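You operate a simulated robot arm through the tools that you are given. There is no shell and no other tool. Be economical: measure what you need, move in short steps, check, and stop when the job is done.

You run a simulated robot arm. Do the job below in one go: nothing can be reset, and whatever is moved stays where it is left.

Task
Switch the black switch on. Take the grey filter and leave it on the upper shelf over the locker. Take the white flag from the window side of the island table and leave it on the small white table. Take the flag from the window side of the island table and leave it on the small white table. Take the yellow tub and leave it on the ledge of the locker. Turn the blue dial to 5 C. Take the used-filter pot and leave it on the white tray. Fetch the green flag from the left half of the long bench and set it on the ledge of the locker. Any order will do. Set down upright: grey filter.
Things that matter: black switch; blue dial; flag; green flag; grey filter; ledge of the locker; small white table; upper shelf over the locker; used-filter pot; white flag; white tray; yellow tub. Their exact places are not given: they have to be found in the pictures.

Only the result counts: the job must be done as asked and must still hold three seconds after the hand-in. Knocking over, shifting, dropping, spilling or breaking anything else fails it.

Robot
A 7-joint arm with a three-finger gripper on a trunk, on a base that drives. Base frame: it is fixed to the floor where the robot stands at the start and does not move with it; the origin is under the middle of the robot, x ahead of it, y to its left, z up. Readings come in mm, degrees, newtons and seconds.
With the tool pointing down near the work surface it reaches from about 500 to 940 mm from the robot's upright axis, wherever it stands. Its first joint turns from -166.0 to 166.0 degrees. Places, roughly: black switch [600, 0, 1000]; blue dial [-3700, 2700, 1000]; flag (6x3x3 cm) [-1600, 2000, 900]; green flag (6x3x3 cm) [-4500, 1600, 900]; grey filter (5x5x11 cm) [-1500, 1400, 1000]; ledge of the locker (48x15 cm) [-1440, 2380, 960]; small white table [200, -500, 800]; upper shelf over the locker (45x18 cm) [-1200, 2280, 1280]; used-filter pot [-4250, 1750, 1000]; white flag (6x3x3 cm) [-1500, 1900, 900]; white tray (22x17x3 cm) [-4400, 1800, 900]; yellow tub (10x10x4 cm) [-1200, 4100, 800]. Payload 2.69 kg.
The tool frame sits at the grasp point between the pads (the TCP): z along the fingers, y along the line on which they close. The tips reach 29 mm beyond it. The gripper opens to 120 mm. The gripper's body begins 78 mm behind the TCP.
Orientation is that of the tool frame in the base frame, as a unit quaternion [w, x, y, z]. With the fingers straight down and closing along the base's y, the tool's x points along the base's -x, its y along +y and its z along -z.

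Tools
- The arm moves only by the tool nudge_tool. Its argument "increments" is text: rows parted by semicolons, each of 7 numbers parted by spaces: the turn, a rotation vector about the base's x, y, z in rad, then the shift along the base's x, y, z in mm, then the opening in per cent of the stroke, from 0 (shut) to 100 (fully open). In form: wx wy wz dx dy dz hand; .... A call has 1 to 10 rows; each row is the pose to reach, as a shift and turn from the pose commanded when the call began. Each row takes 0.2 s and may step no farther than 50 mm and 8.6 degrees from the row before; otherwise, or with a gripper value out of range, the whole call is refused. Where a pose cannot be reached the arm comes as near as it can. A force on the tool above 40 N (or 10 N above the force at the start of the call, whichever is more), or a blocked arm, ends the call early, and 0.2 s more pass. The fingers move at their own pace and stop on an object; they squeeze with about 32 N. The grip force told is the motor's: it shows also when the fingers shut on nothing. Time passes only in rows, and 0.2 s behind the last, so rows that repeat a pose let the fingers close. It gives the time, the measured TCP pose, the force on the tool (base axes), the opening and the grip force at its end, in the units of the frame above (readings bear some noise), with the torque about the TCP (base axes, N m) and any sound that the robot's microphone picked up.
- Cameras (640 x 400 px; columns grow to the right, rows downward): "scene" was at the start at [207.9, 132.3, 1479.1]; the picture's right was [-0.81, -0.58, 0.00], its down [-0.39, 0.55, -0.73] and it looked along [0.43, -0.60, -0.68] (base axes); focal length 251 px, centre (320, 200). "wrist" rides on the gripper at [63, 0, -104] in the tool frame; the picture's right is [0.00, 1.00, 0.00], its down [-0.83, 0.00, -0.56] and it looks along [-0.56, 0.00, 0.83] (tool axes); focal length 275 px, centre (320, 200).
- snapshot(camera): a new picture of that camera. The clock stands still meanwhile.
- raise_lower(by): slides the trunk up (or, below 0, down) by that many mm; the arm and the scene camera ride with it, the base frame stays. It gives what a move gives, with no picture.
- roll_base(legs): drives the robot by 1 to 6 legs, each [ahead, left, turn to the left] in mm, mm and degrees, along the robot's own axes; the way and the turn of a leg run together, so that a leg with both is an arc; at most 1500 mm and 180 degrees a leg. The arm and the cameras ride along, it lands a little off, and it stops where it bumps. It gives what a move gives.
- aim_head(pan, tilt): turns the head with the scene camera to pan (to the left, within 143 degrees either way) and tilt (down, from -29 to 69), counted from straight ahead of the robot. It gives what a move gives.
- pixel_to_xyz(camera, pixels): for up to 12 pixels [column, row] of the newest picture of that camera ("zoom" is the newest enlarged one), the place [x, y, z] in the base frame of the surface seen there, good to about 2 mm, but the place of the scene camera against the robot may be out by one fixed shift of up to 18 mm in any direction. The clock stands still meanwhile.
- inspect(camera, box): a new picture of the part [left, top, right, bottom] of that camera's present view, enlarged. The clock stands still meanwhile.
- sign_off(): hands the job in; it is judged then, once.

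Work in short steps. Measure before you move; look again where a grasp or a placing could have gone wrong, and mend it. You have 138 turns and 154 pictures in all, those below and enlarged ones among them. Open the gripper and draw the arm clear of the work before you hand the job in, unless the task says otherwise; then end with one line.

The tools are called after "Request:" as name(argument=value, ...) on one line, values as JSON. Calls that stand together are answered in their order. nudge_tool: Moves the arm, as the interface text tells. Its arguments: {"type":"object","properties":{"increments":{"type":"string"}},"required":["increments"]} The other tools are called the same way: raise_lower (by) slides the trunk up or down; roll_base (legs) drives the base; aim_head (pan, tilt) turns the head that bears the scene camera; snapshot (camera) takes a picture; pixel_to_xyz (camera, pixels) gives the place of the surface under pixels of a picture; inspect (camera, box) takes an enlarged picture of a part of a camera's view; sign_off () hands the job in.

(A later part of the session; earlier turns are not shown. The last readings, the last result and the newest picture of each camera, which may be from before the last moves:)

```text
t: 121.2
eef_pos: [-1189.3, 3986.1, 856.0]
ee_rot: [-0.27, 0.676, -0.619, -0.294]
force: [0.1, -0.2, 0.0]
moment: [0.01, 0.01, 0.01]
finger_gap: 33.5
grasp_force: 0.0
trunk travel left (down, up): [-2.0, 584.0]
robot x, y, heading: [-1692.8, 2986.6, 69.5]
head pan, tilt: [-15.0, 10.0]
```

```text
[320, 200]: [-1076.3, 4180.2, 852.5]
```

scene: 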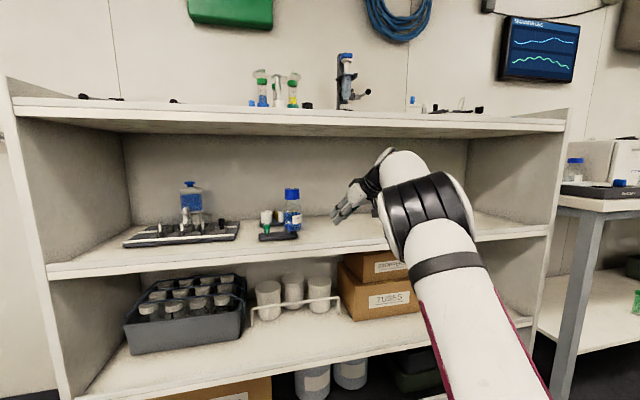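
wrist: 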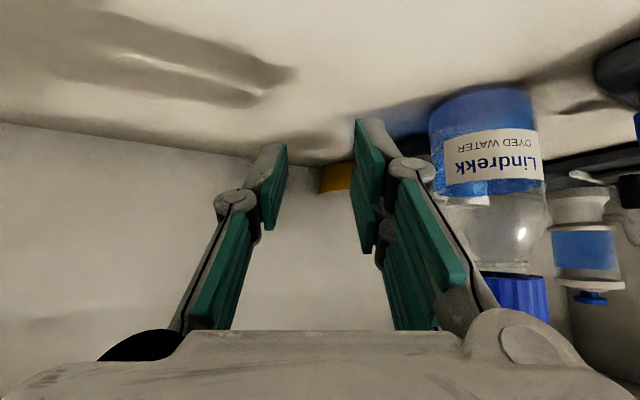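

On target: the right finger passes well right of the bottle. I'll drive diagonally 120 mm and check.

Request:
roll_base(legs=[[109, 51, 0]])

Request:
snapshot(camera="wrist")

Request:
pixel_to_xyz(camera="wrist", pixels=[[300, 200], [315, 190], [325, 195], [340, 200], [310, 180], [330, 180], [345, 190], [345, 205]])

Request:
snapshot(camera="scene")

```text
t: 122.5
eef_pos: [-1196.6, 4105.1, 855.5]
ee_rot: [-0.27, 0.676, -0.621, -0.292]
force: [-0.3, -0.5, 0.3]
moment: [0.01, 0.02, 0.02]
finger_gap: 33.5
grasp_force: 0.0
trunk travel left (down, up): [-2.0, 584.0]
robot x, y, heading: [-1704.1, 3103.7, 69.5]
head pan, tilt: [-15.0, 10.0]
```

```text
86 pictures are left
```

wrist: 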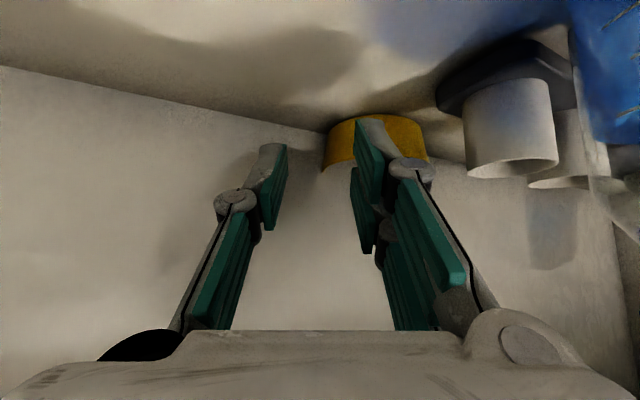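

```text
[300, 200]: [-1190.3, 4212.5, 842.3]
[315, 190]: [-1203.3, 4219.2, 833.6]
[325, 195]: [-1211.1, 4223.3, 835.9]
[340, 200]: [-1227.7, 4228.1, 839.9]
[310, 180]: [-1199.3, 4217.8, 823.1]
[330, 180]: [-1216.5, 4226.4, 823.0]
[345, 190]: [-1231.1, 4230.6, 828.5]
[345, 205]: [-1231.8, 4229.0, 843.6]
```

```text
85 pictures are left
```

scene: 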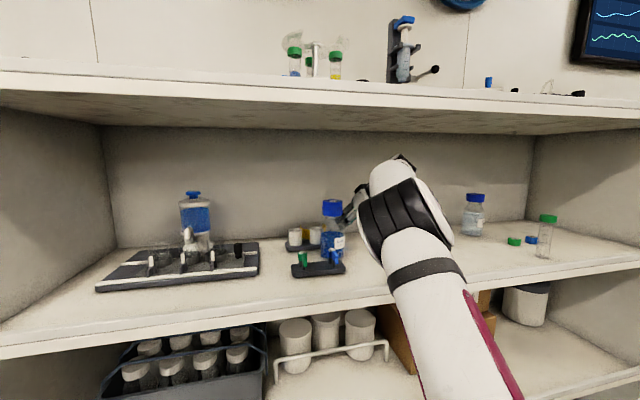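

The hand is beside the bottle with room to spare. I'll measure the tub's wall from this close pose.

Request:
pixel_to_xyz(camera="wrist", pixels=[[326, 165], [328, 145], [335, 130], [345, 122], [350, 160], [340, 165], [395, 120], [410, 130], [424, 150], [345, 150]])

Request:
inspect(camera="wrist", box=[280, 90, 460, 220])

```text
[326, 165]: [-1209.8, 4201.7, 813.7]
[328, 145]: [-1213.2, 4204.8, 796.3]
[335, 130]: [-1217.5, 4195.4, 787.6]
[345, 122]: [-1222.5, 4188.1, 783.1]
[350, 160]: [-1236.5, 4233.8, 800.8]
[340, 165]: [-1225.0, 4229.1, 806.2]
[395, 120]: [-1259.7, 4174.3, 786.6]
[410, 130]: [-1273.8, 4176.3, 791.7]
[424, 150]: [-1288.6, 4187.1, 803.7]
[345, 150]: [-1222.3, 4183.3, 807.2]
```

```text
3.08 times, centred on (370, 155) of wrist
```

zoom: 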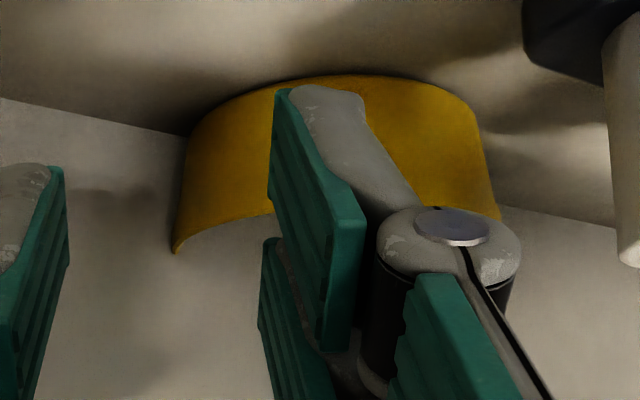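

The wall fits centre (-1255,4216). I'll drive the last 81 mm so the tips sit over the right wall, then lower 25 mm.

Request:
roll_base(legs=[[71, 40, 0]])

Request:
nudge_tool(increments="0 0 0 0 0 -8 28; 0 0 0 0 0 -16 28; 0 0 0 0 0 -25 28; 0 0 0 0 0 -25 28")

Request:
inspect(camera="wrist", box=[240, 90, 460, 250])

```text
t: 123.5
eef_pos: [-1210.0, 4184.1, 854.7]
ee_rot: [-0.27, 0.676, -0.62, -0.293]
force: [-0.4, -0.2, -0.6]
moment: [0.01, 0.02, 0.0]
finger_gap: 33.6
grasp_force: 0.1
trunk travel left (down, up): [-2.0, 584.0]
robot x, y, heading: [-1712.6, 3182.0, 69.3]
head pan, tilt: [-15.0, 10.0]
```

```text
t: 124.5
eef_pos: [-1210.8, 4183.2, 829.4]
ee_rot: [-0.27, 0.676, -0.62, -0.293]
force: [-0.7, 0.1, -0.1]
moment: [-0.03, 0.0, -0.04]
finger_gap: 33.9
grasp_force: 0.1
trunk travel left (down, up): [-2.0, 584.0]
robot x, y, heading: [-1717.1, 3182.1, 69.4]
head pan, tilt: [-15.0, 10.0]
```

```text
2.50 times, centred on (350, 170) of wrist
```

zoom: 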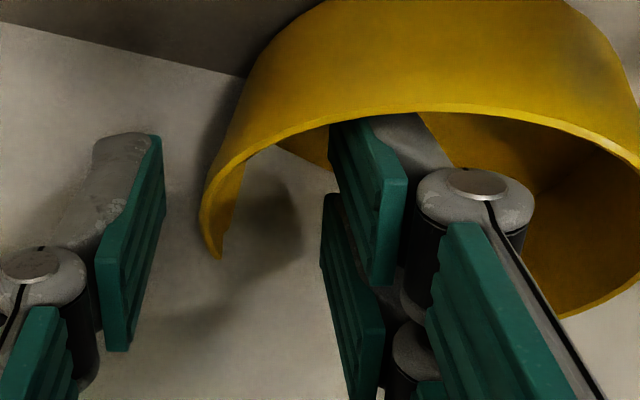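

One finger is inside the bowl and one outside its right wall, with no contact force. Closing.

Request:
nudge_tool(increments="0 0 0 0 0 0 10; 0 0 0 0 0 0 0; 0 0 0 0 0 0 0; 0 0 0 0 0 0 0")

Request:
nudge_tool(increments="0 0 0 0 -5 5 0; 0 0 0 0 -10 12 0; 0 0 0 0 -10 20 0; 0 0 0 0 -10 20 0")

Request:
snapshot(camera="wrist")

```text
t: 125.5
eef_pos: [-1210.9, 4183.7, 831.1]
ee_rot: [-0.269, 0.676, -0.62, -0.293]
force: [-0.6, 1.1, 1.6]
moment: [-0.09, 0.15, -0.06]
finger_gap: 5.9
grasp_force: 32.5
trunk travel left (down, up): [-2.0, 584.0]
robot x, y, heading: [-1713.8, 3183.8, 69.7]
head pan, tilt: [-15.0, 10.0]
```

```text
t: 126.5
eef_pos: [-1209.1, 4174.4, 849.5]
ee_rot: [-0.27, 0.676, -0.619, -0.294]
force: [-1.0, -0.6, -0.3]
moment: [0.04, -0.03, -0.03]
finger_gap: 6.0
grasp_force: 32.0
trunk travel left (down, up): [-2.0, 584.0]
robot x, y, heading: [-1716.3, 3185.7, 69.3]
head pan, tilt: [-15.0, 10.0]
```

```text
82 pictures are left
```

wrist: 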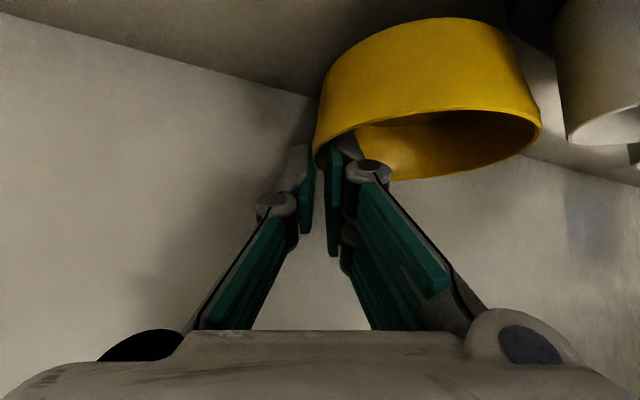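

The tub is held (gap 6 mm, lifted). Before retreating I'll move it 80 mm right, clear of the bottle, then back out.

Request:
nudge_tool(increments="0 0 0 20 2 8 0; 0 0 0 40 3 16 0; 0 0 0 60 5 20 0; 0 0 0 80 7 22 0; 0 0 0 80 7 22 0")

Request:
snapshot(camera="wrist")

Request:
roll_base(legs=[[-208, -99, 0], [-260, 60, 0]])

Request:
snapshot(camera="scene")

Request:
snapshot(camera="wrist")

```text
t: 127.8
eef_pos: [-1133.4, 4175.9, 867.1]
ee_rot: [-0.27, 0.676, -0.62, -0.294]
force: [0.3, -0.1, -0.5]
moment: [-0.03, -0.04, -0.02]
finger_gap: 6.0
grasp_force: 32.1
out of reach, approached as far as the arm can: row 4, 5
trunk travel left (down, up): [-2.0, 584.0]
robot x, y, heading: [-1714.7, 3183.8, 69.6]
head pan, tilt: [-15.0, 10.0]
```

```text
81 pictures are left
```

wrist: 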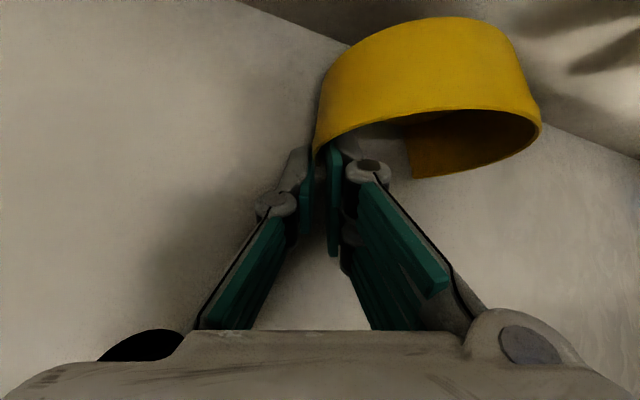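

```text
t: 131.0
eef_pos: [-1264.4, 3725.0, 868.2]
ee_rot: [-0.268, 0.678, -0.618, -0.295]
force: [-0.1, -0.1, -1.3]
moment: [0.0, 0.01, -0.01]
finger_gap: 6.2
grasp_force: 32.3
trunk travel left (down, up): [-2.0, 584.0]
robot x, y, heading: [-1841.3, 2730.5, 69.4]
head pan, tilt: [-15.0, 10.0]
```

```text
80 pictures are left
```

scene: 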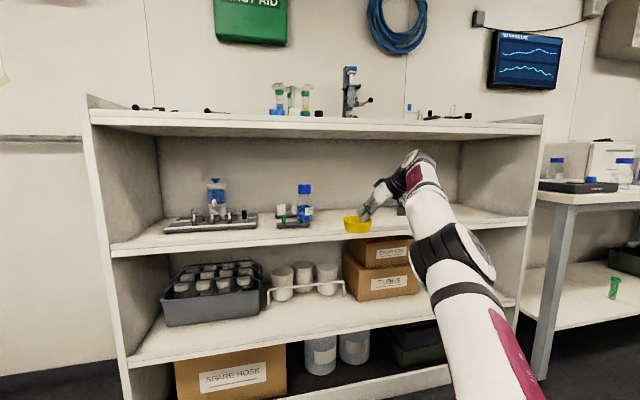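

```text
79 pictures are left
```

wrist: 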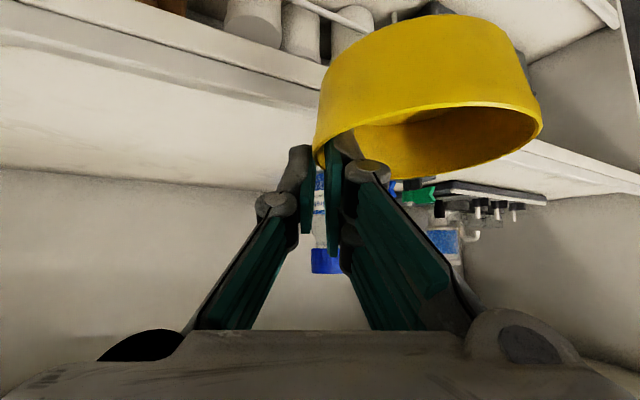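

The tub is out and nothing else moved. I'll retract the arm and raise the trunk, then turn right to face the locker's ledge side.

Request:
raise_lower(by=280)

Request:
nudge_tool(increments="0 0 0 -17 -45 0 0; 0 0 0 -34 -90 0 0; 0 0 0 -50 -135 0 0; 0 0 0 -65 -180 0 0; 0 0 0 -80 -225 0 0; 0 0 0 -95 -265 0 0")

Request:
roll_base(legs=[[0, 200, 0], [0, 0, -90]])

Request:
aim_head(pan=20, tilt=30)

Request:
snapshot(camera="scene")

```text
t: 133.8
eef_pos: [-1276.7, 3695.2, 1146.9]
ee_rot: [-0.27, 0.677, -0.619, -0.294]
force: [0.1, 0.6, 0.4]
moment: [0.0, -0.02, 0.01]
finger_gap: 6.0
grasp_force: 31.6
trunk travel left (down, up): [-282.0, 304.0]
robot x, y, heading: [-1840.0, 2730.2, 69.9]
head pan, tilt: [-15.0, 10.0]
```

```text
t: 135.2
eef_pos: [-1235.2, 3548.2, 1249.0]
ee_rot: [-0.268, 0.678, -0.618, -0.294]
force: [0.0, 0.8, -0.7]
moment: [0.0, -0.03, 0.0]
finger_gap: 6.1
grasp_force: 31.5
out of reach, approached as far as the arm can: row 1, 2, 3, 4, 5, 6
trunk travel left (down, up): [-282.0, 304.0]
robot x, y, heading: [-1840.5, 2726.4, 69.7]
head pan, tilt: [-15.0, 10.0]
```

```text
t: 139.6
eef_pos: [-1001.7, 2666.9, 1257.2]
ee_rot: [0.381, -0.297, 0.868, 0.114]
force: [0.4, 0.3, 0.1]
moment: [0.0, 0.0, -0.01]
finger_gap: 6.0
grasp_force: 32.2
trunk travel left (down, up): [-282.0, 304.0]
robot x, y, heading: [-2019.9, 2808.1, 2.5]
head pan, tilt: [-15.0, 10.0]
stopped in leg 2: the robot was blocked; the commanded pose is now the measured one
```

```text
t: 140.6
eef_pos: [-1001.8, 2666.7, 1257.3]
ee_rot: [0.382, -0.296, 0.868, 0.114]
force: [-0.8, 0.0, 0.1]
moment: [-0.01, -0.03, -0.01]
finger_gap: 6.0
grasp_force: 32.0
trunk travel left (down, up): [-282.0, 304.0]
robot x, y, heading: [-2020.1, 2803.5, 2.4]
head pan, tilt: [20.0, 30.0]
```

```text
78 pictures are left
```

scene: 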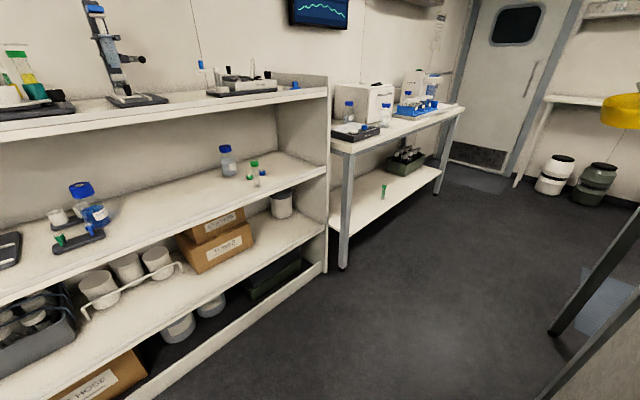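

The turn stopped at heading 2.5°. I'll look to the right to see what was bumped.

Request:
aim_head(pan=-40, tilt=35)

Request:
snapshot(camera="scene")

Request:
pixel_to_xyz(camera="scene", pixels=[[320, 200], [320, 300], [200, 200], [250, 250], [400, 250], [450, 300], [500, 200], [560, 250], [150, 300], [400, 350], [250, 350], [600, 150]])

```text
t: 141.9
eef_pos: [-1003.1, 2666.7, 1255.8]
ee_rot: [0.382, -0.297, 0.868, 0.115]
force: [-0.5, 0.6, -0.7]
moment: [-0.02, -0.02, -0.04]
finger_gap: 5.9
grasp_force: 32.0
trunk travel left (down, up): [-282.0, 304.0]
robot x, y, heading: [-2019.9, 2803.2, 2.4]
head pan, tilt: [-40.0, 35.0]
```

```text
77 pictures are left
```

scene: 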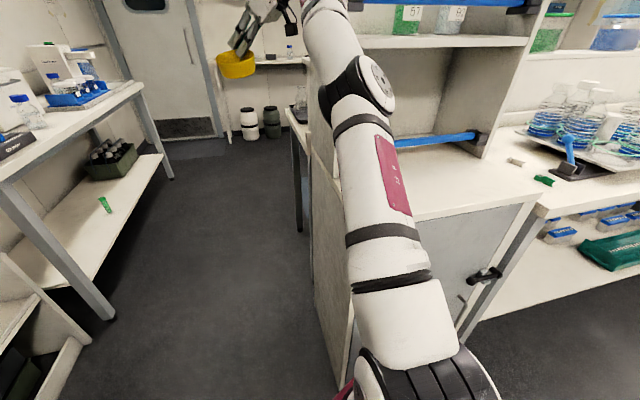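

```text
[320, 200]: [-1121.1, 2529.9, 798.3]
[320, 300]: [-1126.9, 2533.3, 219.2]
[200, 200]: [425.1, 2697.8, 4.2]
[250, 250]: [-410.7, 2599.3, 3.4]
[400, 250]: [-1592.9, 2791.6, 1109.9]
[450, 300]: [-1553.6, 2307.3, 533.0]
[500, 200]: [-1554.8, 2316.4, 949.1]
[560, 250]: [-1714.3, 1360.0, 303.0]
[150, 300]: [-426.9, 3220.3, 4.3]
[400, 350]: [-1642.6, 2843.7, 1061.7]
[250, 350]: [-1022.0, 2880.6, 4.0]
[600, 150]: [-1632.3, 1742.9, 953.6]
```

The view shows the forearm touching the locker's end panel at the left of its open upper part; the ledge is at (460,190), z≈950. I'll turn back left, reverse a little, and fold the arm to a shorter, lower pose in the free gap.

Request:
roll_base(legs=[[0, 0, 14], [-120, 0, 0]])

Request:
nudge_tool(increments="0 0 0 -25 -7 -35 0; 0 0 0 -50 -15 -70 0; 0 0 0 -75 -22 -105 0; 0 0 0 -100 -29 -140 0; 0 0 0 -125 -36 -170 0; 0 0 0 -150 -44 -185 0; 0 0 0 -175 -51 -190 0; 0 0 0 -200 -58 -190 0; 0 0 0 -215 -62 -190 0; 0 0 0 -215 -62 -190 0")

Request:
aim_head(pan=-45, tilt=30)

Request:
snapshot(camera="scene")

```text
t: 144.0
eef_pos: [-1113.7, 2881.3, 1256.7]
ee_rot: [0.366, -0.399, 0.826, 0.16]
force: [0.2, -0.1, -0.2]
moment: [0.0, 0.01, 0.02]
finger_gap: 5.8
grasp_force: 32.2
trunk travel left (down, up): [-282.0, 304.0]
robot x, y, heading: [-2133.8, 2770.0, 16.6]
head pan, tilt: [-40.0, 35.0]
```

```text
t: 146.2
eef_pos: [-1119.8, 2740.8, 1201.5]
ee_rot: [0.365, -0.4, 0.825, 0.161]
force: [-0.2, 0.9, 0.0]
moment: [0.0, 0.01, 0.01]
finger_gap: 5.9
grasp_force: 32.0
out of reach, approached as far as the arm can: row 1, 2, 3, 4, 5, 6, 7, 8, 9, 10
trunk travel left (down, up): [-282.0, 304.0]
robot x, y, heading: [-2132.5, 2768.9, 16.6]
head pan, tilt: [-40.0, 35.0]
```

```text
t: 146.8
eef_pos: [-1118.8, 2741.0, 1201.1]
ee_rot: [0.364, -0.4, 0.826, 0.16]
force: [0.4, -1.0, -0.3]
moment: [0.0, 0.0, 0.01]
finger_gap: 6.0
grasp_force: 32.3
trunk travel left (down, up): [-282.0, 304.0]
robot x, y, heading: [-2131.3, 2769.7, 16.9]
head pan, tilt: [-45.0, 30.0]
```

```text
76 pictures are left
```

scene: 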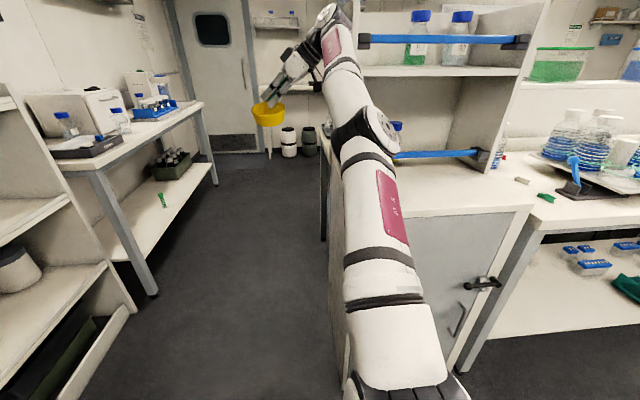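

The tool is yawed 44° against the arm direction, which is what limits the retraction. I'll yaw the tool back to line up with the arm, then fold in.

Request:
nudge_tool(increments="0 0 -0.13 0 0 0 0; 0 0 -0.26 0 0 0 0; 0 0 -0.39 0 10 0 0; 0 0 -0.52 0 20 0 0; 0 0 -0.65 0 30 0 0; 0 0 -0.70 0 40 0 0; 0 0 -0.70 0 40 0 0")

Request:
nudge_tool(increments="0 0 0 -40 0 -15 0; 0 0 0 -80 0 -30 0; 0 0 0 -120 0 -45 0; 0 0 0 -160 0 -60 0; 0 0 0 -200 0 -75 0; 0 0 0 -200 0 -75 0")

```text
t: 148.4
eef_pos: [-1046.7, 2768.6, 1243.4]
ee_rot: [0.398, -0.091, 0.912, 0.025]
force: [0.1, 1.2, 0.0]
moment: [-0.01, -0.01, 0.0]
finger_gap: 5.9
grasp_force: 32.1
out of reach, approached as far as the arm can: row 1, 2, 3, 4, 5, 6, 7
trunk travel left (down, up): [-282.0, 304.0]
robot x, y, heading: [-2138.1, 2766.9, 16.8]
head pan, tilt: [-45.0, 30.0]
```

```text
t: 149.8
eef_pos: [-1076.6, 2748.7, 1276.0]
ee_rot: [0.397, -0.092, 0.913, 0.026]
force: [-0.5, -0.3, -0.4]
moment: [-0.01, 0.01, 0.02]
finger_gap: 5.7
grasp_force: 32.2
out of reach, approached as far as the arm can: row 1, 2, 3, 4, 5, 6
trunk travel left (down, up): [-282.0, 304.0]
robot x, y, heading: [-2135.6, 2766.9, 16.7]
head pan, tilt: [-45.0, 30.0]
```

Retraction is still limited. I'll pitch the tool down toward vertical to free the wrist (the bowl is empty, so tilting it meanwhile is harmless) while drawing in.

Request:
nudge_tool(increments="-0.02 0.125 0 -15 0 0 0; -0.04 0.25 0 -30 0 0 0; -0.06 0.375 0 -50 0 0 0; -0.08 0.5 0 -75 0 0 0; -0.1 0.62 0 -100 0 0 0; -0.117 0.74 0 -125 0 0 0; -0.117 0.74 0 -165 0 0 0; -0.117 0.74 0 -205 0 0 0; -0.117 0.74 0 -245 0 0 0; -0.117 0.74 0 -285 0 0 0")

Request:
aim_head(pan=-20, tilt=25)

Request:
snapshot(camera="scene")

```text
t: 152.0
eef_pos: [-1358.7, 2742.3, 1280.1]
ee_rot: [0.034, -0.099, 0.994, 0.004]
force: [0.6, 0.0, -2.4]
moment: [0.01, 0.04, 0.0]
finger_gap: 5.7
grasp_force: 31.7
out of reach, approached as far as the arm can: row 1, 2, 3, 4, 5, 6, 7, 8
trunk travel left (down, up): [-282.0, 304.0]
robot x, y, heading: [-2135.8, 2772.1, 16.7]
head pan, tilt: [-45.0, 30.0]
```

```text
t: 152.9
eef_pos: [-1359.0, 2742.4, 1281.4]
ee_rot: [0.036, -0.099, 0.994, 0.004]
force: [-0.1, 1.0, -1.4]
moment: [-0.02, 0.02, -0.02]
finger_gap: 6.2
grasp_force: 32.8
trunk travel left (down, up): [-282.0, 304.0]
robot x, y, heading: [-2129.7, 2770.4, 17.0]
head pan, tilt: [-20.0, 25.0]
```

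```text
75 pictures are left
```

scene: 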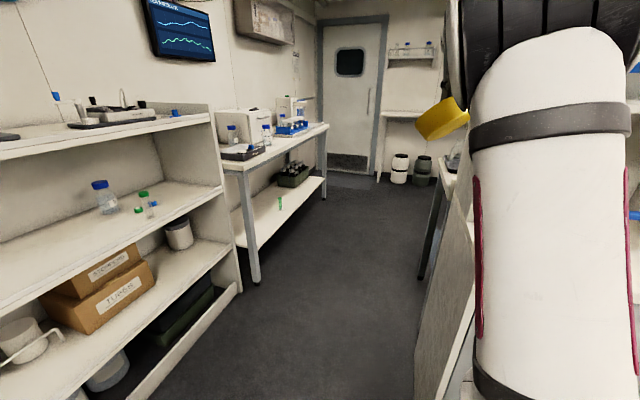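

The arm has folded back (radius 777). Now I'll back up a little, turn to face the ledge, and look.

Request:
roll_base(legs=[[-130, 90, 0], [0, 0, -34]])

Request:
aim_head(pan=-25, tilt=35)

Request:
snapshot(camera="scene")

Request:
pixel_to_xyz(camera="scene", pixels=[[320, 200], [320, 250], [280, 250], [360, 230], [400, 220], [260, 270], [400, 250], [450, 220], [320, 100], [380, 100], [480, 200], [560, 200]])

```text
t: 156.0
eef_pos: [-1660.1, 2360.2, 1281.3]
ee_rot: [0.036, 0.2, 0.979, -0.006]
force: [-0.5, -0.1, 0.2]
moment: [-0.02, 0.0, -0.01]
finger_gap: 5.9
grasp_force: 32.0
trunk travel left (down, up): [-282.0, 304.0]
robot x, y, heading: [-2282.8, 2821.4, -17.8]
head pan, tilt: [-20.0, 25.0]
```

```text
t: 156.7
eef_pos: [-1659.4, 2360.2, 1279.9]
ee_rot: [0.034, 0.2, 0.979, -0.006]
force: [0.3, -0.2, -0.1]
moment: [-0.01, -0.02, 0.01]
finger_gap: 6.0
grasp_force: 32.8
trunk travel left (down, up): [-282.0, 304.0]
robot x, y, heading: [-2285.6, 2817.8, -17.6]
head pan, tilt: [-25.0, 35.0]
```

```text
74 pictures are left
```

scene: 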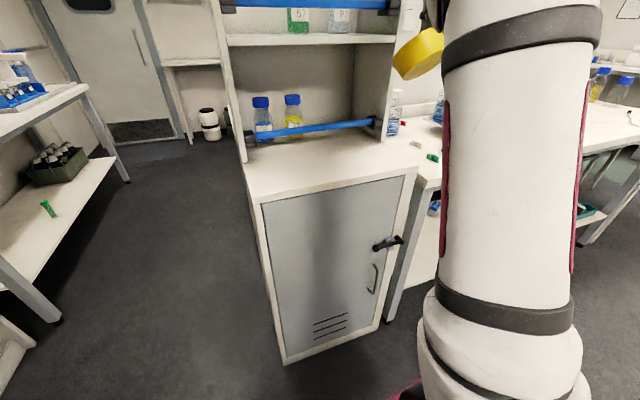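

```text
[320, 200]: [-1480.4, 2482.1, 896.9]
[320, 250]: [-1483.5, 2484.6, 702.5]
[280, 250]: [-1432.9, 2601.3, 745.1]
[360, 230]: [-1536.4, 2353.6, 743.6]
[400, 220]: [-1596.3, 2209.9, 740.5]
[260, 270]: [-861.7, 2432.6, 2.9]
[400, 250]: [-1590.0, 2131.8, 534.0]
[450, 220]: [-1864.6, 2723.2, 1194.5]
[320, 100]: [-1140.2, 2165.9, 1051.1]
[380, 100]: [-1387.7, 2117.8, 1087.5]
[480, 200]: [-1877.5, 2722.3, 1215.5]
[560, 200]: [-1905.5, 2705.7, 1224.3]
```

The ledge lies in front of the blue rail, between (262,203)-(415,170) and (245,165)-(385,140). I'll measure it, and the small items on the table beside it.

Request:
pixel_to_xyz(camera="scene", pixels=[[264, 198], [250, 168], [330, 165], [320, 150], [375, 143], [408, 165], [340, 180], [335, 128], [432, 157], [417, 145], [403, 124], [395, 130]])

Request:
inspect(camera="scene", box=[220, 80, 460, 230])

```text
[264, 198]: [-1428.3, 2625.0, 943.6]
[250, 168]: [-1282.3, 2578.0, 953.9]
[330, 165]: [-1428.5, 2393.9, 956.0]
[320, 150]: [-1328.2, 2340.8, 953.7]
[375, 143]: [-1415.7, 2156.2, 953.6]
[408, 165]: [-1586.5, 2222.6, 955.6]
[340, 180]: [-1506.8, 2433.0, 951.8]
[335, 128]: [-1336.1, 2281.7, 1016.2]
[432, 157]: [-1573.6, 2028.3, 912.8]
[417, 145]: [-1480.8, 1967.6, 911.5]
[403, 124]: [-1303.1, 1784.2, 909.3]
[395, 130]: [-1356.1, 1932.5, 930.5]
```

```text
2.67 times, centred on (340, 155) of scene
```

zoom: 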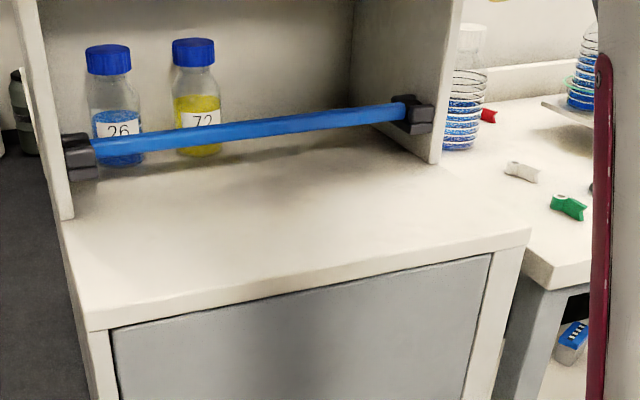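

Ledge: z≈955, t 2120–2280, n 1495–1940, free. The flags stand beyond it: green (-1573,2028), white (-1481,1967). I'll lower the hand in front of the ledge and pitch the tool back to 43° so that the bowl is level.

Request:
nudge_tool(increments="0 0 0 0 0 -45 0; 0 0 0 0 0 -90 0; -0.048 -0.113 0 0 0 -130 0; -0.096 -0.226 0 0 0 -160 0; -0.145 -0.34 0 0 0 -180 0; -0.193 -0.453 0 0 0 -190 0; -0.241 -0.567 0 0 0 -190 0; -0.289 -0.68 0 0 0 -190 0; -0.289 -0.68 0 0 0 -190 0")

Request:
snapshot(camera="wrist")

Request:
snapshot(camera="scene")

```text
t: 158.7
eef_pos: [-1659.1, 2360.4, 1090.7]
ee_rot: [0.387, 0.183, 0.9, -0.078]
force: [0.6, 0.3, -0.1]
moment: [-0.01, 0.0, 0.03]
finger_gap: 6.0
grasp_force: 31.9
trunk travel left (down, up): [-282.0, 304.0]
robot x, y, heading: [-2291.4, 2819.3, -17.6]
head pan, tilt: [-25.0, 35.0]
```

```text
72 pictures are left
```

wrist: 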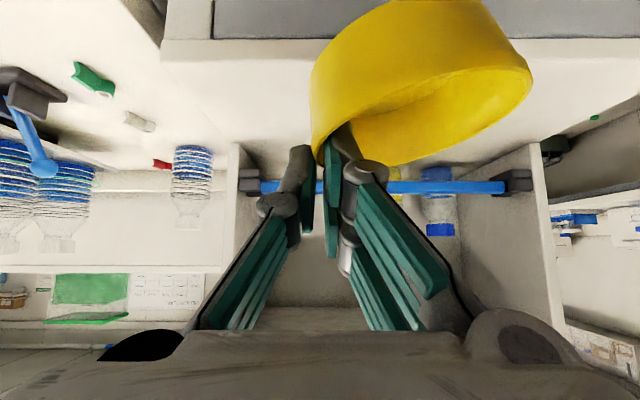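

```text
71 pictures are left
```

scene: 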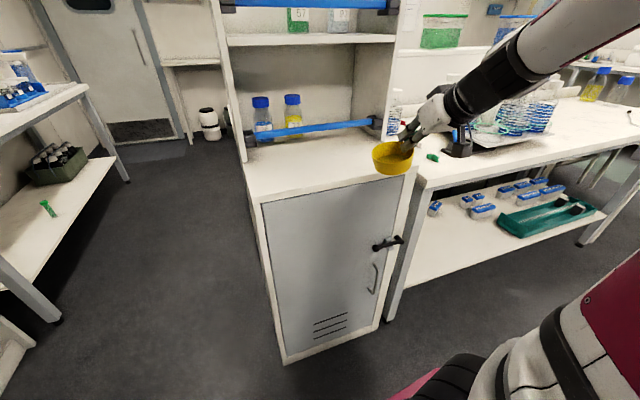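

The bowl is level. I'll drive the base so the bowl sits over the ledge at n≈1820, then check.

Request:
roll_base(legs=[[171, 165, 0]])

Request:
snapshot(camera="wrist")

Request:
pixel_to_xyz(camera="wrist", pixels=[[330, 20], [250, 30], [560, 60], [480, 70], [250, 100], [325, 130], [528, 80], [400, 5]])

```text
t: 160.5
eef_pos: [-1442.9, 2470.8, 1089.8]
ee_rot: [0.387, 0.181, 0.901, -0.077]
force: [0.3, 0.1, -0.5]
moment: [-0.02, -0.01, 0.01]
finger_gap: 6.1
grasp_force: 31.7
trunk travel left (down, up): [-282.0, 304.0]
robot x, y, heading: [-2068.8, 2927.1, -17.4]
head pan, tilt: [-25.0, 35.0]
```

```text
70 pictures are left
```

wrist: 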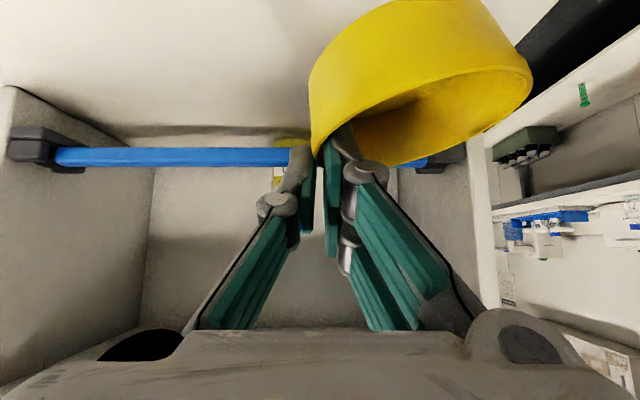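

```text
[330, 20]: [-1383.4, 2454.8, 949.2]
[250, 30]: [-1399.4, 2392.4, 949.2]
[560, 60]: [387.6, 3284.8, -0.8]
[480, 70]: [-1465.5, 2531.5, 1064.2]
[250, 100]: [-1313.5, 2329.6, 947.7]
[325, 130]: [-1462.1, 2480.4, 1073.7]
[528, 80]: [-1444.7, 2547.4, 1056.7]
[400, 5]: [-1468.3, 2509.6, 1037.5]
```

The bowl's centre is about (-1425,2512), t≈2234, a bit near the front edge. I'll move 38 mm further in and lower to just above the ledge (z≈948).

Request:
nudge_tool(increments="0 0 0 18 -8 0 0; 0 0 0 36 -15 -20 0; 0 0 0 36 -15 -45 0; 0 0 0 36 -15 -65 0; 0 0 0 36 -15 -74 0; 0 0 0 36 -15 -80 0; 0 0 0 36 -15 -80 0")

Request:
inspect(camera="scene", box=[220, 80, 460, 230])

Request:
pixel_to_xyz(camera="scene", pixels=[[320, 200]])

```text
t: 162.1
eef_pos: [-1408.0, 2454.9, 1010.0]
ee_rot: [0.386, 0.182, 0.901, -0.077]
force: [-0.2, -0.5, 3.8]
moment: [0.2, -0.09, 0.01]
finger_gap: 6.1
grasp_force: 31.9
trunk travel left (down, up): [-282.0, 304.0]
robot x, y, heading: [-2067.4, 2927.4, -17.4]
head pan, tilt: [-25.0, 35.0]
```

```text
2.67 times, centred on (340, 155) of scene
```

zoom: 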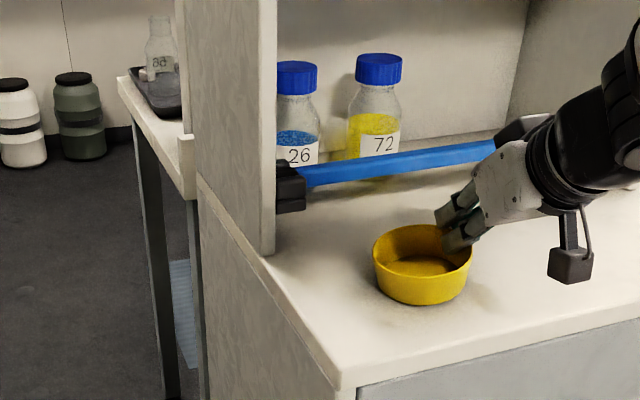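

```text
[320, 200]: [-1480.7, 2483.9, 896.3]
```

It's resting on the ledge (3.8 N). I'll open a little, lift out along the tool axis and check.

Request:
nudge_tool(increments="0 0 0 0 0 0 20; 0 0 0 0 0 0 25; 0 0 0 0 0 0 25; 0 0 0 -10 4 15 25; 0 0 0 -20 8 40 25; 0 0 0 -35 15 75 25; 0 0 0 -60 25 110 25; 0 0 0 -90 38 140 25")

Request:
snapshot(camera="wrist")

Request:
pixel_to_xyz(camera="wrist", pixels=[[400, 30], [480, 60], [360, 60], [440, 100]])

```text
t: 163.9
eef_pos: [-1496.5, 2494.5, 1150.2]
ee_rot: [0.386, 0.182, 0.901, -0.077]
force: [0.0, -0.3, 0.0]
moment: [0.01, 0.01, 0.0]
finger_gap: 29.9
grasp_force: 0.1
trunk travel left (down, up): [-282.0, 304.0]
robot x, y, heading: [-2066.0, 2927.3, -17.7]
head pan, tilt: [-25.0, 35.0]
```

```text
68 pictures are left
```

wrist: 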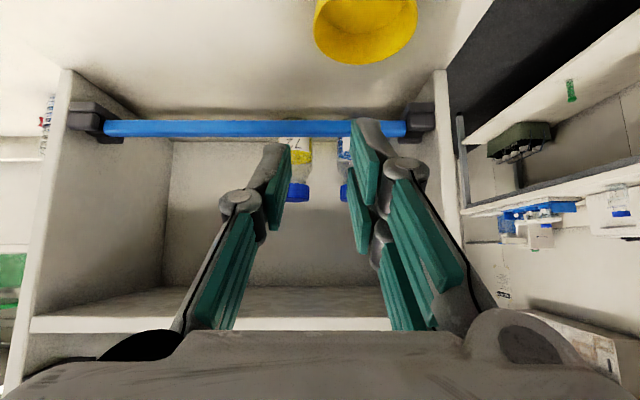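

```text
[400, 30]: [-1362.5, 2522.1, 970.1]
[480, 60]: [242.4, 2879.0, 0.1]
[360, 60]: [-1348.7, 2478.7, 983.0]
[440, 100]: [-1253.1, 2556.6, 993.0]
```

The tub is on the ledge. Next, the grey filter: I'll look along the island's window side, and up at the upper shelf.

Request:
aim_head(pan=-52, tilt=22)

Request:
snapshot(camera="scene")

Request:
aim_head(pan=-8, tilt=0)

Request:
snapshot(camera="scene")

Request:
pixel_to_xyz(camera="scene", pixels=[[320, 200], [320, 150], [280, 180], [360, 180], [320, 220], [300, 240], [360, 240], [250, 200], [400, 200], [320, 260], [280, 130], [360, 130]])

```text
t: 164.8
eef_pos: [-1496.5, 2494.0, 1150.8]
ee_rot: [0.386, 0.181, 0.901, -0.076]
force: [0.2, 0.1, -0.5]
moment: [-0.01, 0.05, -0.01]
finger_gap: 30.2
grasp_force: 0.1
trunk travel left (down, up): [-282.0, 304.0]
robot x, y, heading: [-2066.8, 2932.3, -17.8]
head pan, tilt: [-52.0, 22.0]
```

```text
67 pictures are left
```

scene: 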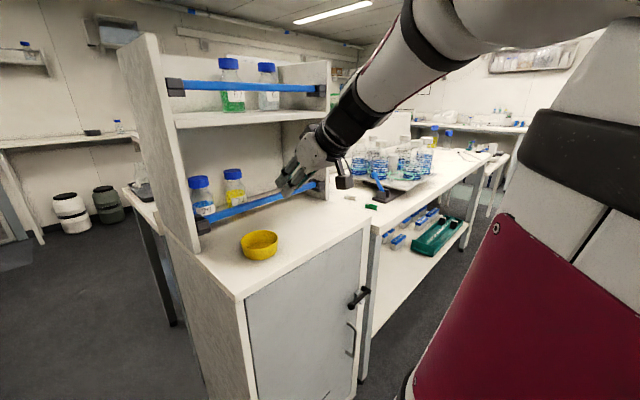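

```text
t: 165.9
eef_pos: [-1496.7, 2495.1, 1149.8]
ee_rot: [0.387, 0.18, 0.901, -0.076]
force: [-0.7, 0.0, -0.2]
moment: [-0.01, 0.02, -0.01]
finger_gap: 30.0
grasp_force: 0.1
trunk travel left (down, up): [-282.0, 304.0]
robot x, y, heading: [-2068.9, 2930.5, -17.5]
head pan, tilt: [-8.0, 0.0]
```

```text
66 pictures are left
```

scene: 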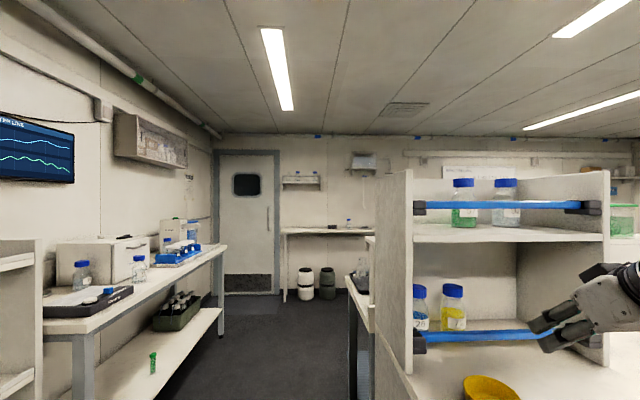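

```text
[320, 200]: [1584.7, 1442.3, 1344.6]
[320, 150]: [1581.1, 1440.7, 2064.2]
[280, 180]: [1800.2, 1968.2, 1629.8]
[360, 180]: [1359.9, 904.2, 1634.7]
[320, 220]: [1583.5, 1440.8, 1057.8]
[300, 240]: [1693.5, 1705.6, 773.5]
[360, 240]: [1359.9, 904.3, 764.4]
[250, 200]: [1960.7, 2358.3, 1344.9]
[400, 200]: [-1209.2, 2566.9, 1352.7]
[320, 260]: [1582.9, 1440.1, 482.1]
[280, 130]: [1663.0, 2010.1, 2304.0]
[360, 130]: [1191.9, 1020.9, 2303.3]
```

The upper shelf is open at the top, with a rail in front and free space on its right half. I'll raise, point the tool down, and strafe along the window side to find the filter.

Request:
raise_lower(by=193)

Request:
nudge_tool(increments="0.05 0.116 0 -10 4 0 60; 0.1 0.232 0 -20 8 0 60; 0.15 0.348 0 -30 12 0 60; 0.2 0.464 0 -40 16 0 60; 0.25 0.58 0 -50 20 0 60; 0.294 0.682 0 -60 25 0 60; 0.294 0.682 0 -60 25 0 60")

Request:
roll_base(legs=[[0, 0, -3.5], [-130, 0, 0], [0, -1150, 0]])

Request:
aim_head(pan=20, tilt=35)

Request:
snapshot(camera="scene")

```text
t: 168.0
eef_pos: [-1496.2, 2493.2, 1343.3]
ee_rot: [0.386, 0.181, 0.901, -0.075]
force: [-0.1, 0.2, -0.3]
moment: [0.01, -0.04, 0.01]
finger_gap: 29.7
grasp_force: 0.0
trunk travel left (down, up): [-475.0, 111.0]
robot x, y, heading: [-2072.3, 2929.0, -17.3]
head pan, tilt: [-8.0, 0.0]
```

```text
t: 169.6
eef_pos: [-1557.9, 2518.8, 1344.3]
ee_rot: [0.033, 0.199, 0.98, -0.002]
force: [-0.2, 0.6, 0.2]
moment: [0.01, 0.01, -0.02]
finger_gap: 71.9
grasp_force: 0.0
out of reach, approached as far as the arm can: row 3, 4
trunk travel left (down, up): [-475.0, 111.0]
robot x, y, heading: [-2069.7, 2927.3, -17.4]
head pan, tilt: [-8.0, 0.0]
```

```text
t: 176.8
eef_pos: [-2102.3, 1463.5, 1344.3]
ee_rot: [0.035, 0.223, 0.974, -0.004]
force: [-0.6, 0.3, -0.2]
moment: [0.01, 0.02, -0.01]
finger_gap: 72.1
grasp_force: 0.0
trunk travel left (down, up): [-475.0, 111.0]
robot x, y, heading: [-2596.4, 1902.7, -20.6]
head pan, tilt: [-8.0, 0.0]
```

```text
t: 177.8
eef_pos: [-2104.4, 1464.1, 1343.2]
ee_rot: [0.034, 0.224, 0.974, -0.004]
force: [-0.3, -0.2, -0.3]
moment: [0.03, -0.02, 0.02]
finger_gap: 71.9
grasp_force: 0.0
trunk travel left (down, up): [-475.0, 111.0]
robot x, y, heading: [-2597.5, 1900.4, -20.5]
head pan, tilt: [20.0, 35.0]
```

```text
65 pictures are left
```

scene: 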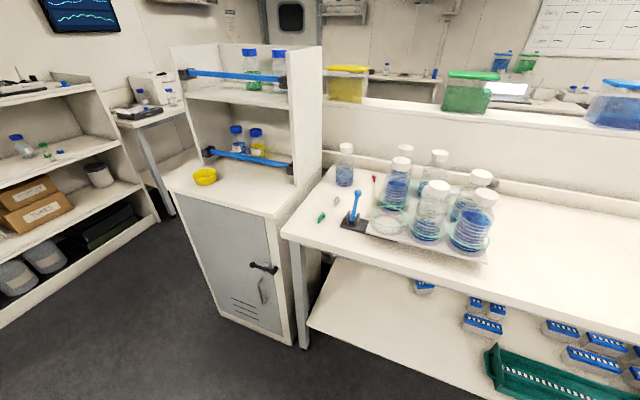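

I'll enlarge the part around the tray of bottles, where the filter should be, and measure.

Request:
inspect(camera="scene", box=[300, 120, 540, 270])

Request:
pixel_to_xyz(camera="scene", pixels=[[345, 165], [388, 220], [430, 210], [470, 215], [480, 262], [285, 230], [335, 202], [320, 217], [560, 290], [355, 205]])

Request:
aim_head(pan=-30, tilt=25)

Request:
snapshot(camera="scene")

```text
2.67 times, centred on (420, 195) of scene
```

zoom: 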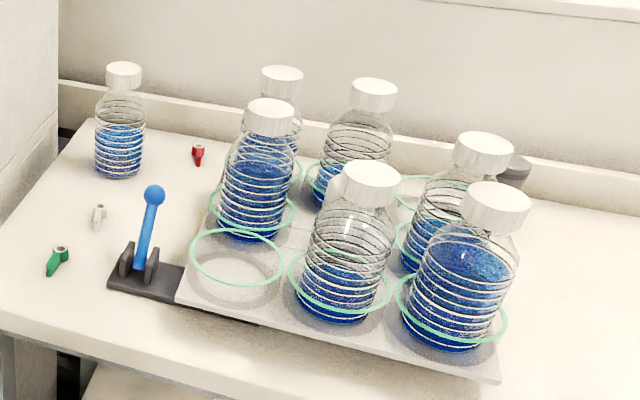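

```text
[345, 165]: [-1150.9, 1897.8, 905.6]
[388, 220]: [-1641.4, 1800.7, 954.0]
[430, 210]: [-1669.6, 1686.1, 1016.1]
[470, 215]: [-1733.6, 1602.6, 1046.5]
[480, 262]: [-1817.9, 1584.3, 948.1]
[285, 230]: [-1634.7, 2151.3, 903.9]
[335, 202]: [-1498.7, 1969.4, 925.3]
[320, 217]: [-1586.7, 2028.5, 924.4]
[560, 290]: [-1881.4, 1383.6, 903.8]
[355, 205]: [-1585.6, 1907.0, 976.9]
```

```text
t: 178.9
eef_pos: [-2104.2, 1462.9, 1343.9]
ee_rot: [0.035, 0.223, 0.974, -0.003]
force: [-0.3, -0.4, -0.1]
moment: [-0.01, -0.02, 0.0]
finger_gap: 72.0
grasp_force: 0.1
trunk travel left (down, up): [-475.0, 111.0]
robot x, y, heading: [-2592.9, 1900.3, -20.3]
head pan, tilt: [-30.0, 25.0]
```

```text
63 pictures are left
```

scene: 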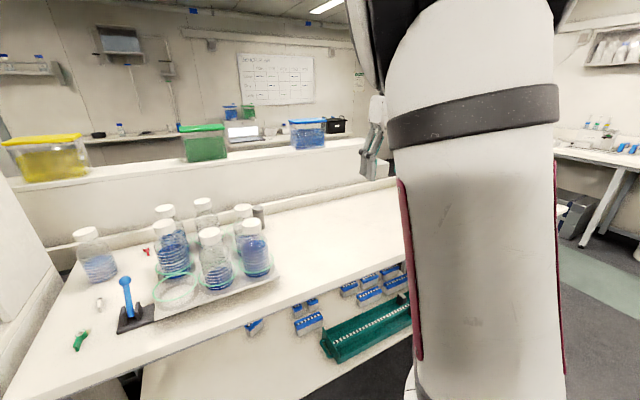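

A grey cylinder stands behind the bottles at (258,212). I'll enlarge and measure it.

Request:
inspect(camera="scene", box=[200, 180, 320, 280])

Request:
pixel_to_xyz(camera="scene", pixels=[[258, 210], [255, 207], [262, 207], [260, 216], [264, 220], [264, 225], [262, 230], [254, 250], [243, 235], [250, 225], [275, 230], [280, 280]])

```text
4.00 times, centred on (260, 230) of scene
```

zoom: 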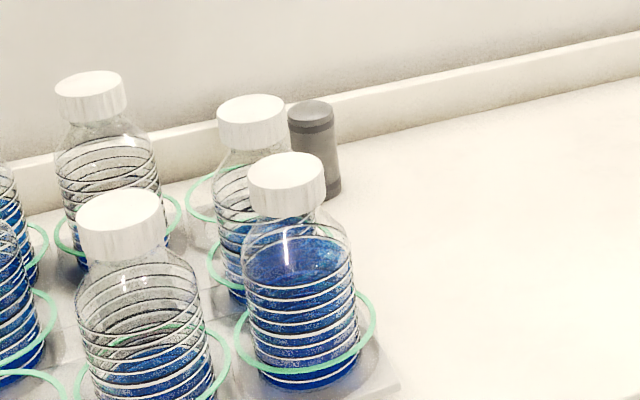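

```text
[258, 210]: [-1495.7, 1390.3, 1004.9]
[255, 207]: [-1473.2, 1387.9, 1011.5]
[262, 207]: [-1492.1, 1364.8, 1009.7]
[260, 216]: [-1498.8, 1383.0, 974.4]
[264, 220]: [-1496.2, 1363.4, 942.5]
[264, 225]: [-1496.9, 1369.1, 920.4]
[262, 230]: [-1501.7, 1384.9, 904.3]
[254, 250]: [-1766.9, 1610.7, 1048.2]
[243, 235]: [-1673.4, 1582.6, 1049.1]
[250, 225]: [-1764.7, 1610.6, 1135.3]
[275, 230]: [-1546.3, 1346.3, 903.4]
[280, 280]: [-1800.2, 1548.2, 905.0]
```

The filter is at about (-1483,1379), z 904–1014, clear of the bottles. I'll drive closer and look with the wrist camera.

Request:
roll_base(legs=[[400, 138, 0]])

Request:
nudge_tool(increments="0 0 0 35 -13 -20 70; 0 0 0 70 -26 -50 70; 0 0 0 105 -40 -85 70; 0 0 0 105 -40 -130 70; 0 0 0 105 -40 -170 70")

Request:
snapshot(camera="wrist")

```text
t: 181.5
eef_pos: [-1687.7, 1451.8, 1343.2]
ee_rot: [0.034, 0.226, 0.973, -0.004]
force: [-0.3, 0.1, 0.4]
moment: [0.01, 0.0, -0.01]
finger_gap: 72.0
grasp_force: 0.1
trunk travel left (down, up): [-475.0, 111.0]
robot x, y, heading: [-2171.5, 1891.2, -20.6]
head pan, tilt: [-30.0, 25.0]
```

```text
refused: row 3 steps farther than a row can; nothing moved
```

```text
61 pictures are left
```

wrist: 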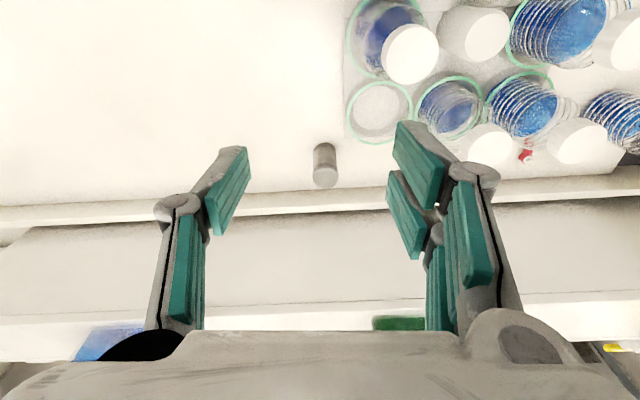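

The filter is at (325,165) in the wrist view; measuring it.

Request:
pixel_to_xyz(camera="wrist", pixels=[[326, 178], [318, 178], [334, 178], [326, 186], [326, 170], [325, 150], [380, 100], [330, 200], [320, 220]])

```text
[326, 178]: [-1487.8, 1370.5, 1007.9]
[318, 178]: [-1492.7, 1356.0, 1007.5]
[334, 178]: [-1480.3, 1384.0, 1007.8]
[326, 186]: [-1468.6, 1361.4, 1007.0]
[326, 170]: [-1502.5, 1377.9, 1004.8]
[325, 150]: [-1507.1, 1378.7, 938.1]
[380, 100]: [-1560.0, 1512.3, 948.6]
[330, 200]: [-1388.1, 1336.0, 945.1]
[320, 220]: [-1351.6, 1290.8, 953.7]
```

I'll move over the filter (-1487,1370) and go straight down to TCP z=980.

Request:
nudge_tool(increments="0 0 0 40 -16 0 70; 0 0 0 80 -32 0 70; 0 0 0 120 -49 0 70; 0 0 0 160 -65 0 70; 0 0 0 201 -82 0 70; 0 0 0 201 -82 -48 70; 0 0 0 201 -82 -96 70; 0 0 0 201 -82 -144 70; 0 0 0 201 -82 -192 70; 0 0 0 201 -82 -240 70")

Request:
snapshot(camera="wrist")

Request:
pixel_to_xyz(camera="wrist", pixels=[[320, 100], [320, 120], [320, 140], [320, 160], [300, 130], [340, 130], [320, 180]])

```text
t: 183.7
eef_pos: [-1486.0, 1370.5, 1104.6]
ee_rot: [0.035, 0.227, 0.973, -0.004]
force: [0.2, 1.2, 0.8]
moment: [0.0, -0.01, 0.01]
finger_gap: 83.9
grasp_force: 0.0
out of reach, approached as far as the arm can: row 5
trunk travel left (down, up): [-475.0, 111.0]
robot x, y, heading: [-2173.7, 1892.6, -20.8]
head pan, tilt: [-30.0, 25.0]
```

```text
60 pictures are left
```

wrist: 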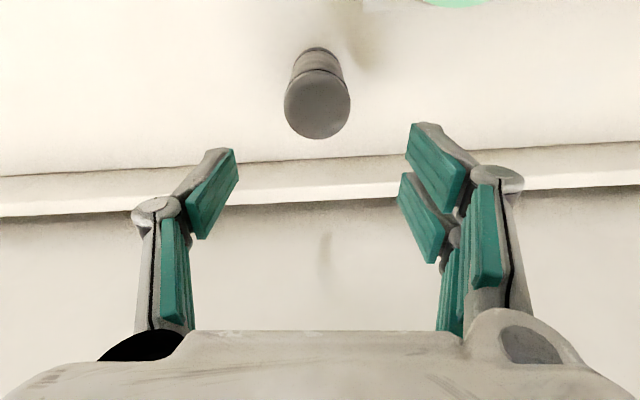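

```text
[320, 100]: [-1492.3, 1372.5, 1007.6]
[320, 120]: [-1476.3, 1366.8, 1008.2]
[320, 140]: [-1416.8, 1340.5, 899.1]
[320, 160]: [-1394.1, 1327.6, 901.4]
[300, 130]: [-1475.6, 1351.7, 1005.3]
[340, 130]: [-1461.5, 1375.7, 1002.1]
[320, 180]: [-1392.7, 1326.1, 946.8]
```

Aligned. Descend to z≈980, close and lift.

Request:
nudge_tool(increments="0 0 0 0 0 -45 70; 0 0 0 0 0 -90 70; 0 0 0 0 0 -124 70; 0 0 0 0 0 -124 20; 0 0 0 0 0 -124 0; 0 0 0 0 0 -124 0; 0 0 0 0 0 -124 0")

Request:
nudge_tool(increments="0 0 0 0 0 45 0; 0 0 0 0 0 90 0; 0 0 0 0 0 135 0; 0 0 0 0 0 180 0; 0 0 0 0 0 225 0; 0 0 0 0 0 270 0; 0 0 0 -45 18 315 0; 0 0 0 -90 37 350 0; 0 0 0 -135 55 380 0; 0 0 0 -175 70 410 0")

```text
t: 185.3
eef_pos: [-1486.4, 1370.4, 979.9]
ee_rot: [0.034, 0.226, 0.974, -0.003]
force: [-0.2, 0.8, -0.5]
moment: [0.0, 0.0, 0.0]
finger_gap: 48.4
grasp_force: 32.2
trunk travel left (down, up): [-475.0, 111.0]
robot x, y, heading: [-2176.0, 1887.9, -20.9]
head pan, tilt: [-30.0, 25.0]
```

```text
refused: row 7 steps farther than a row can; nothing moved
```

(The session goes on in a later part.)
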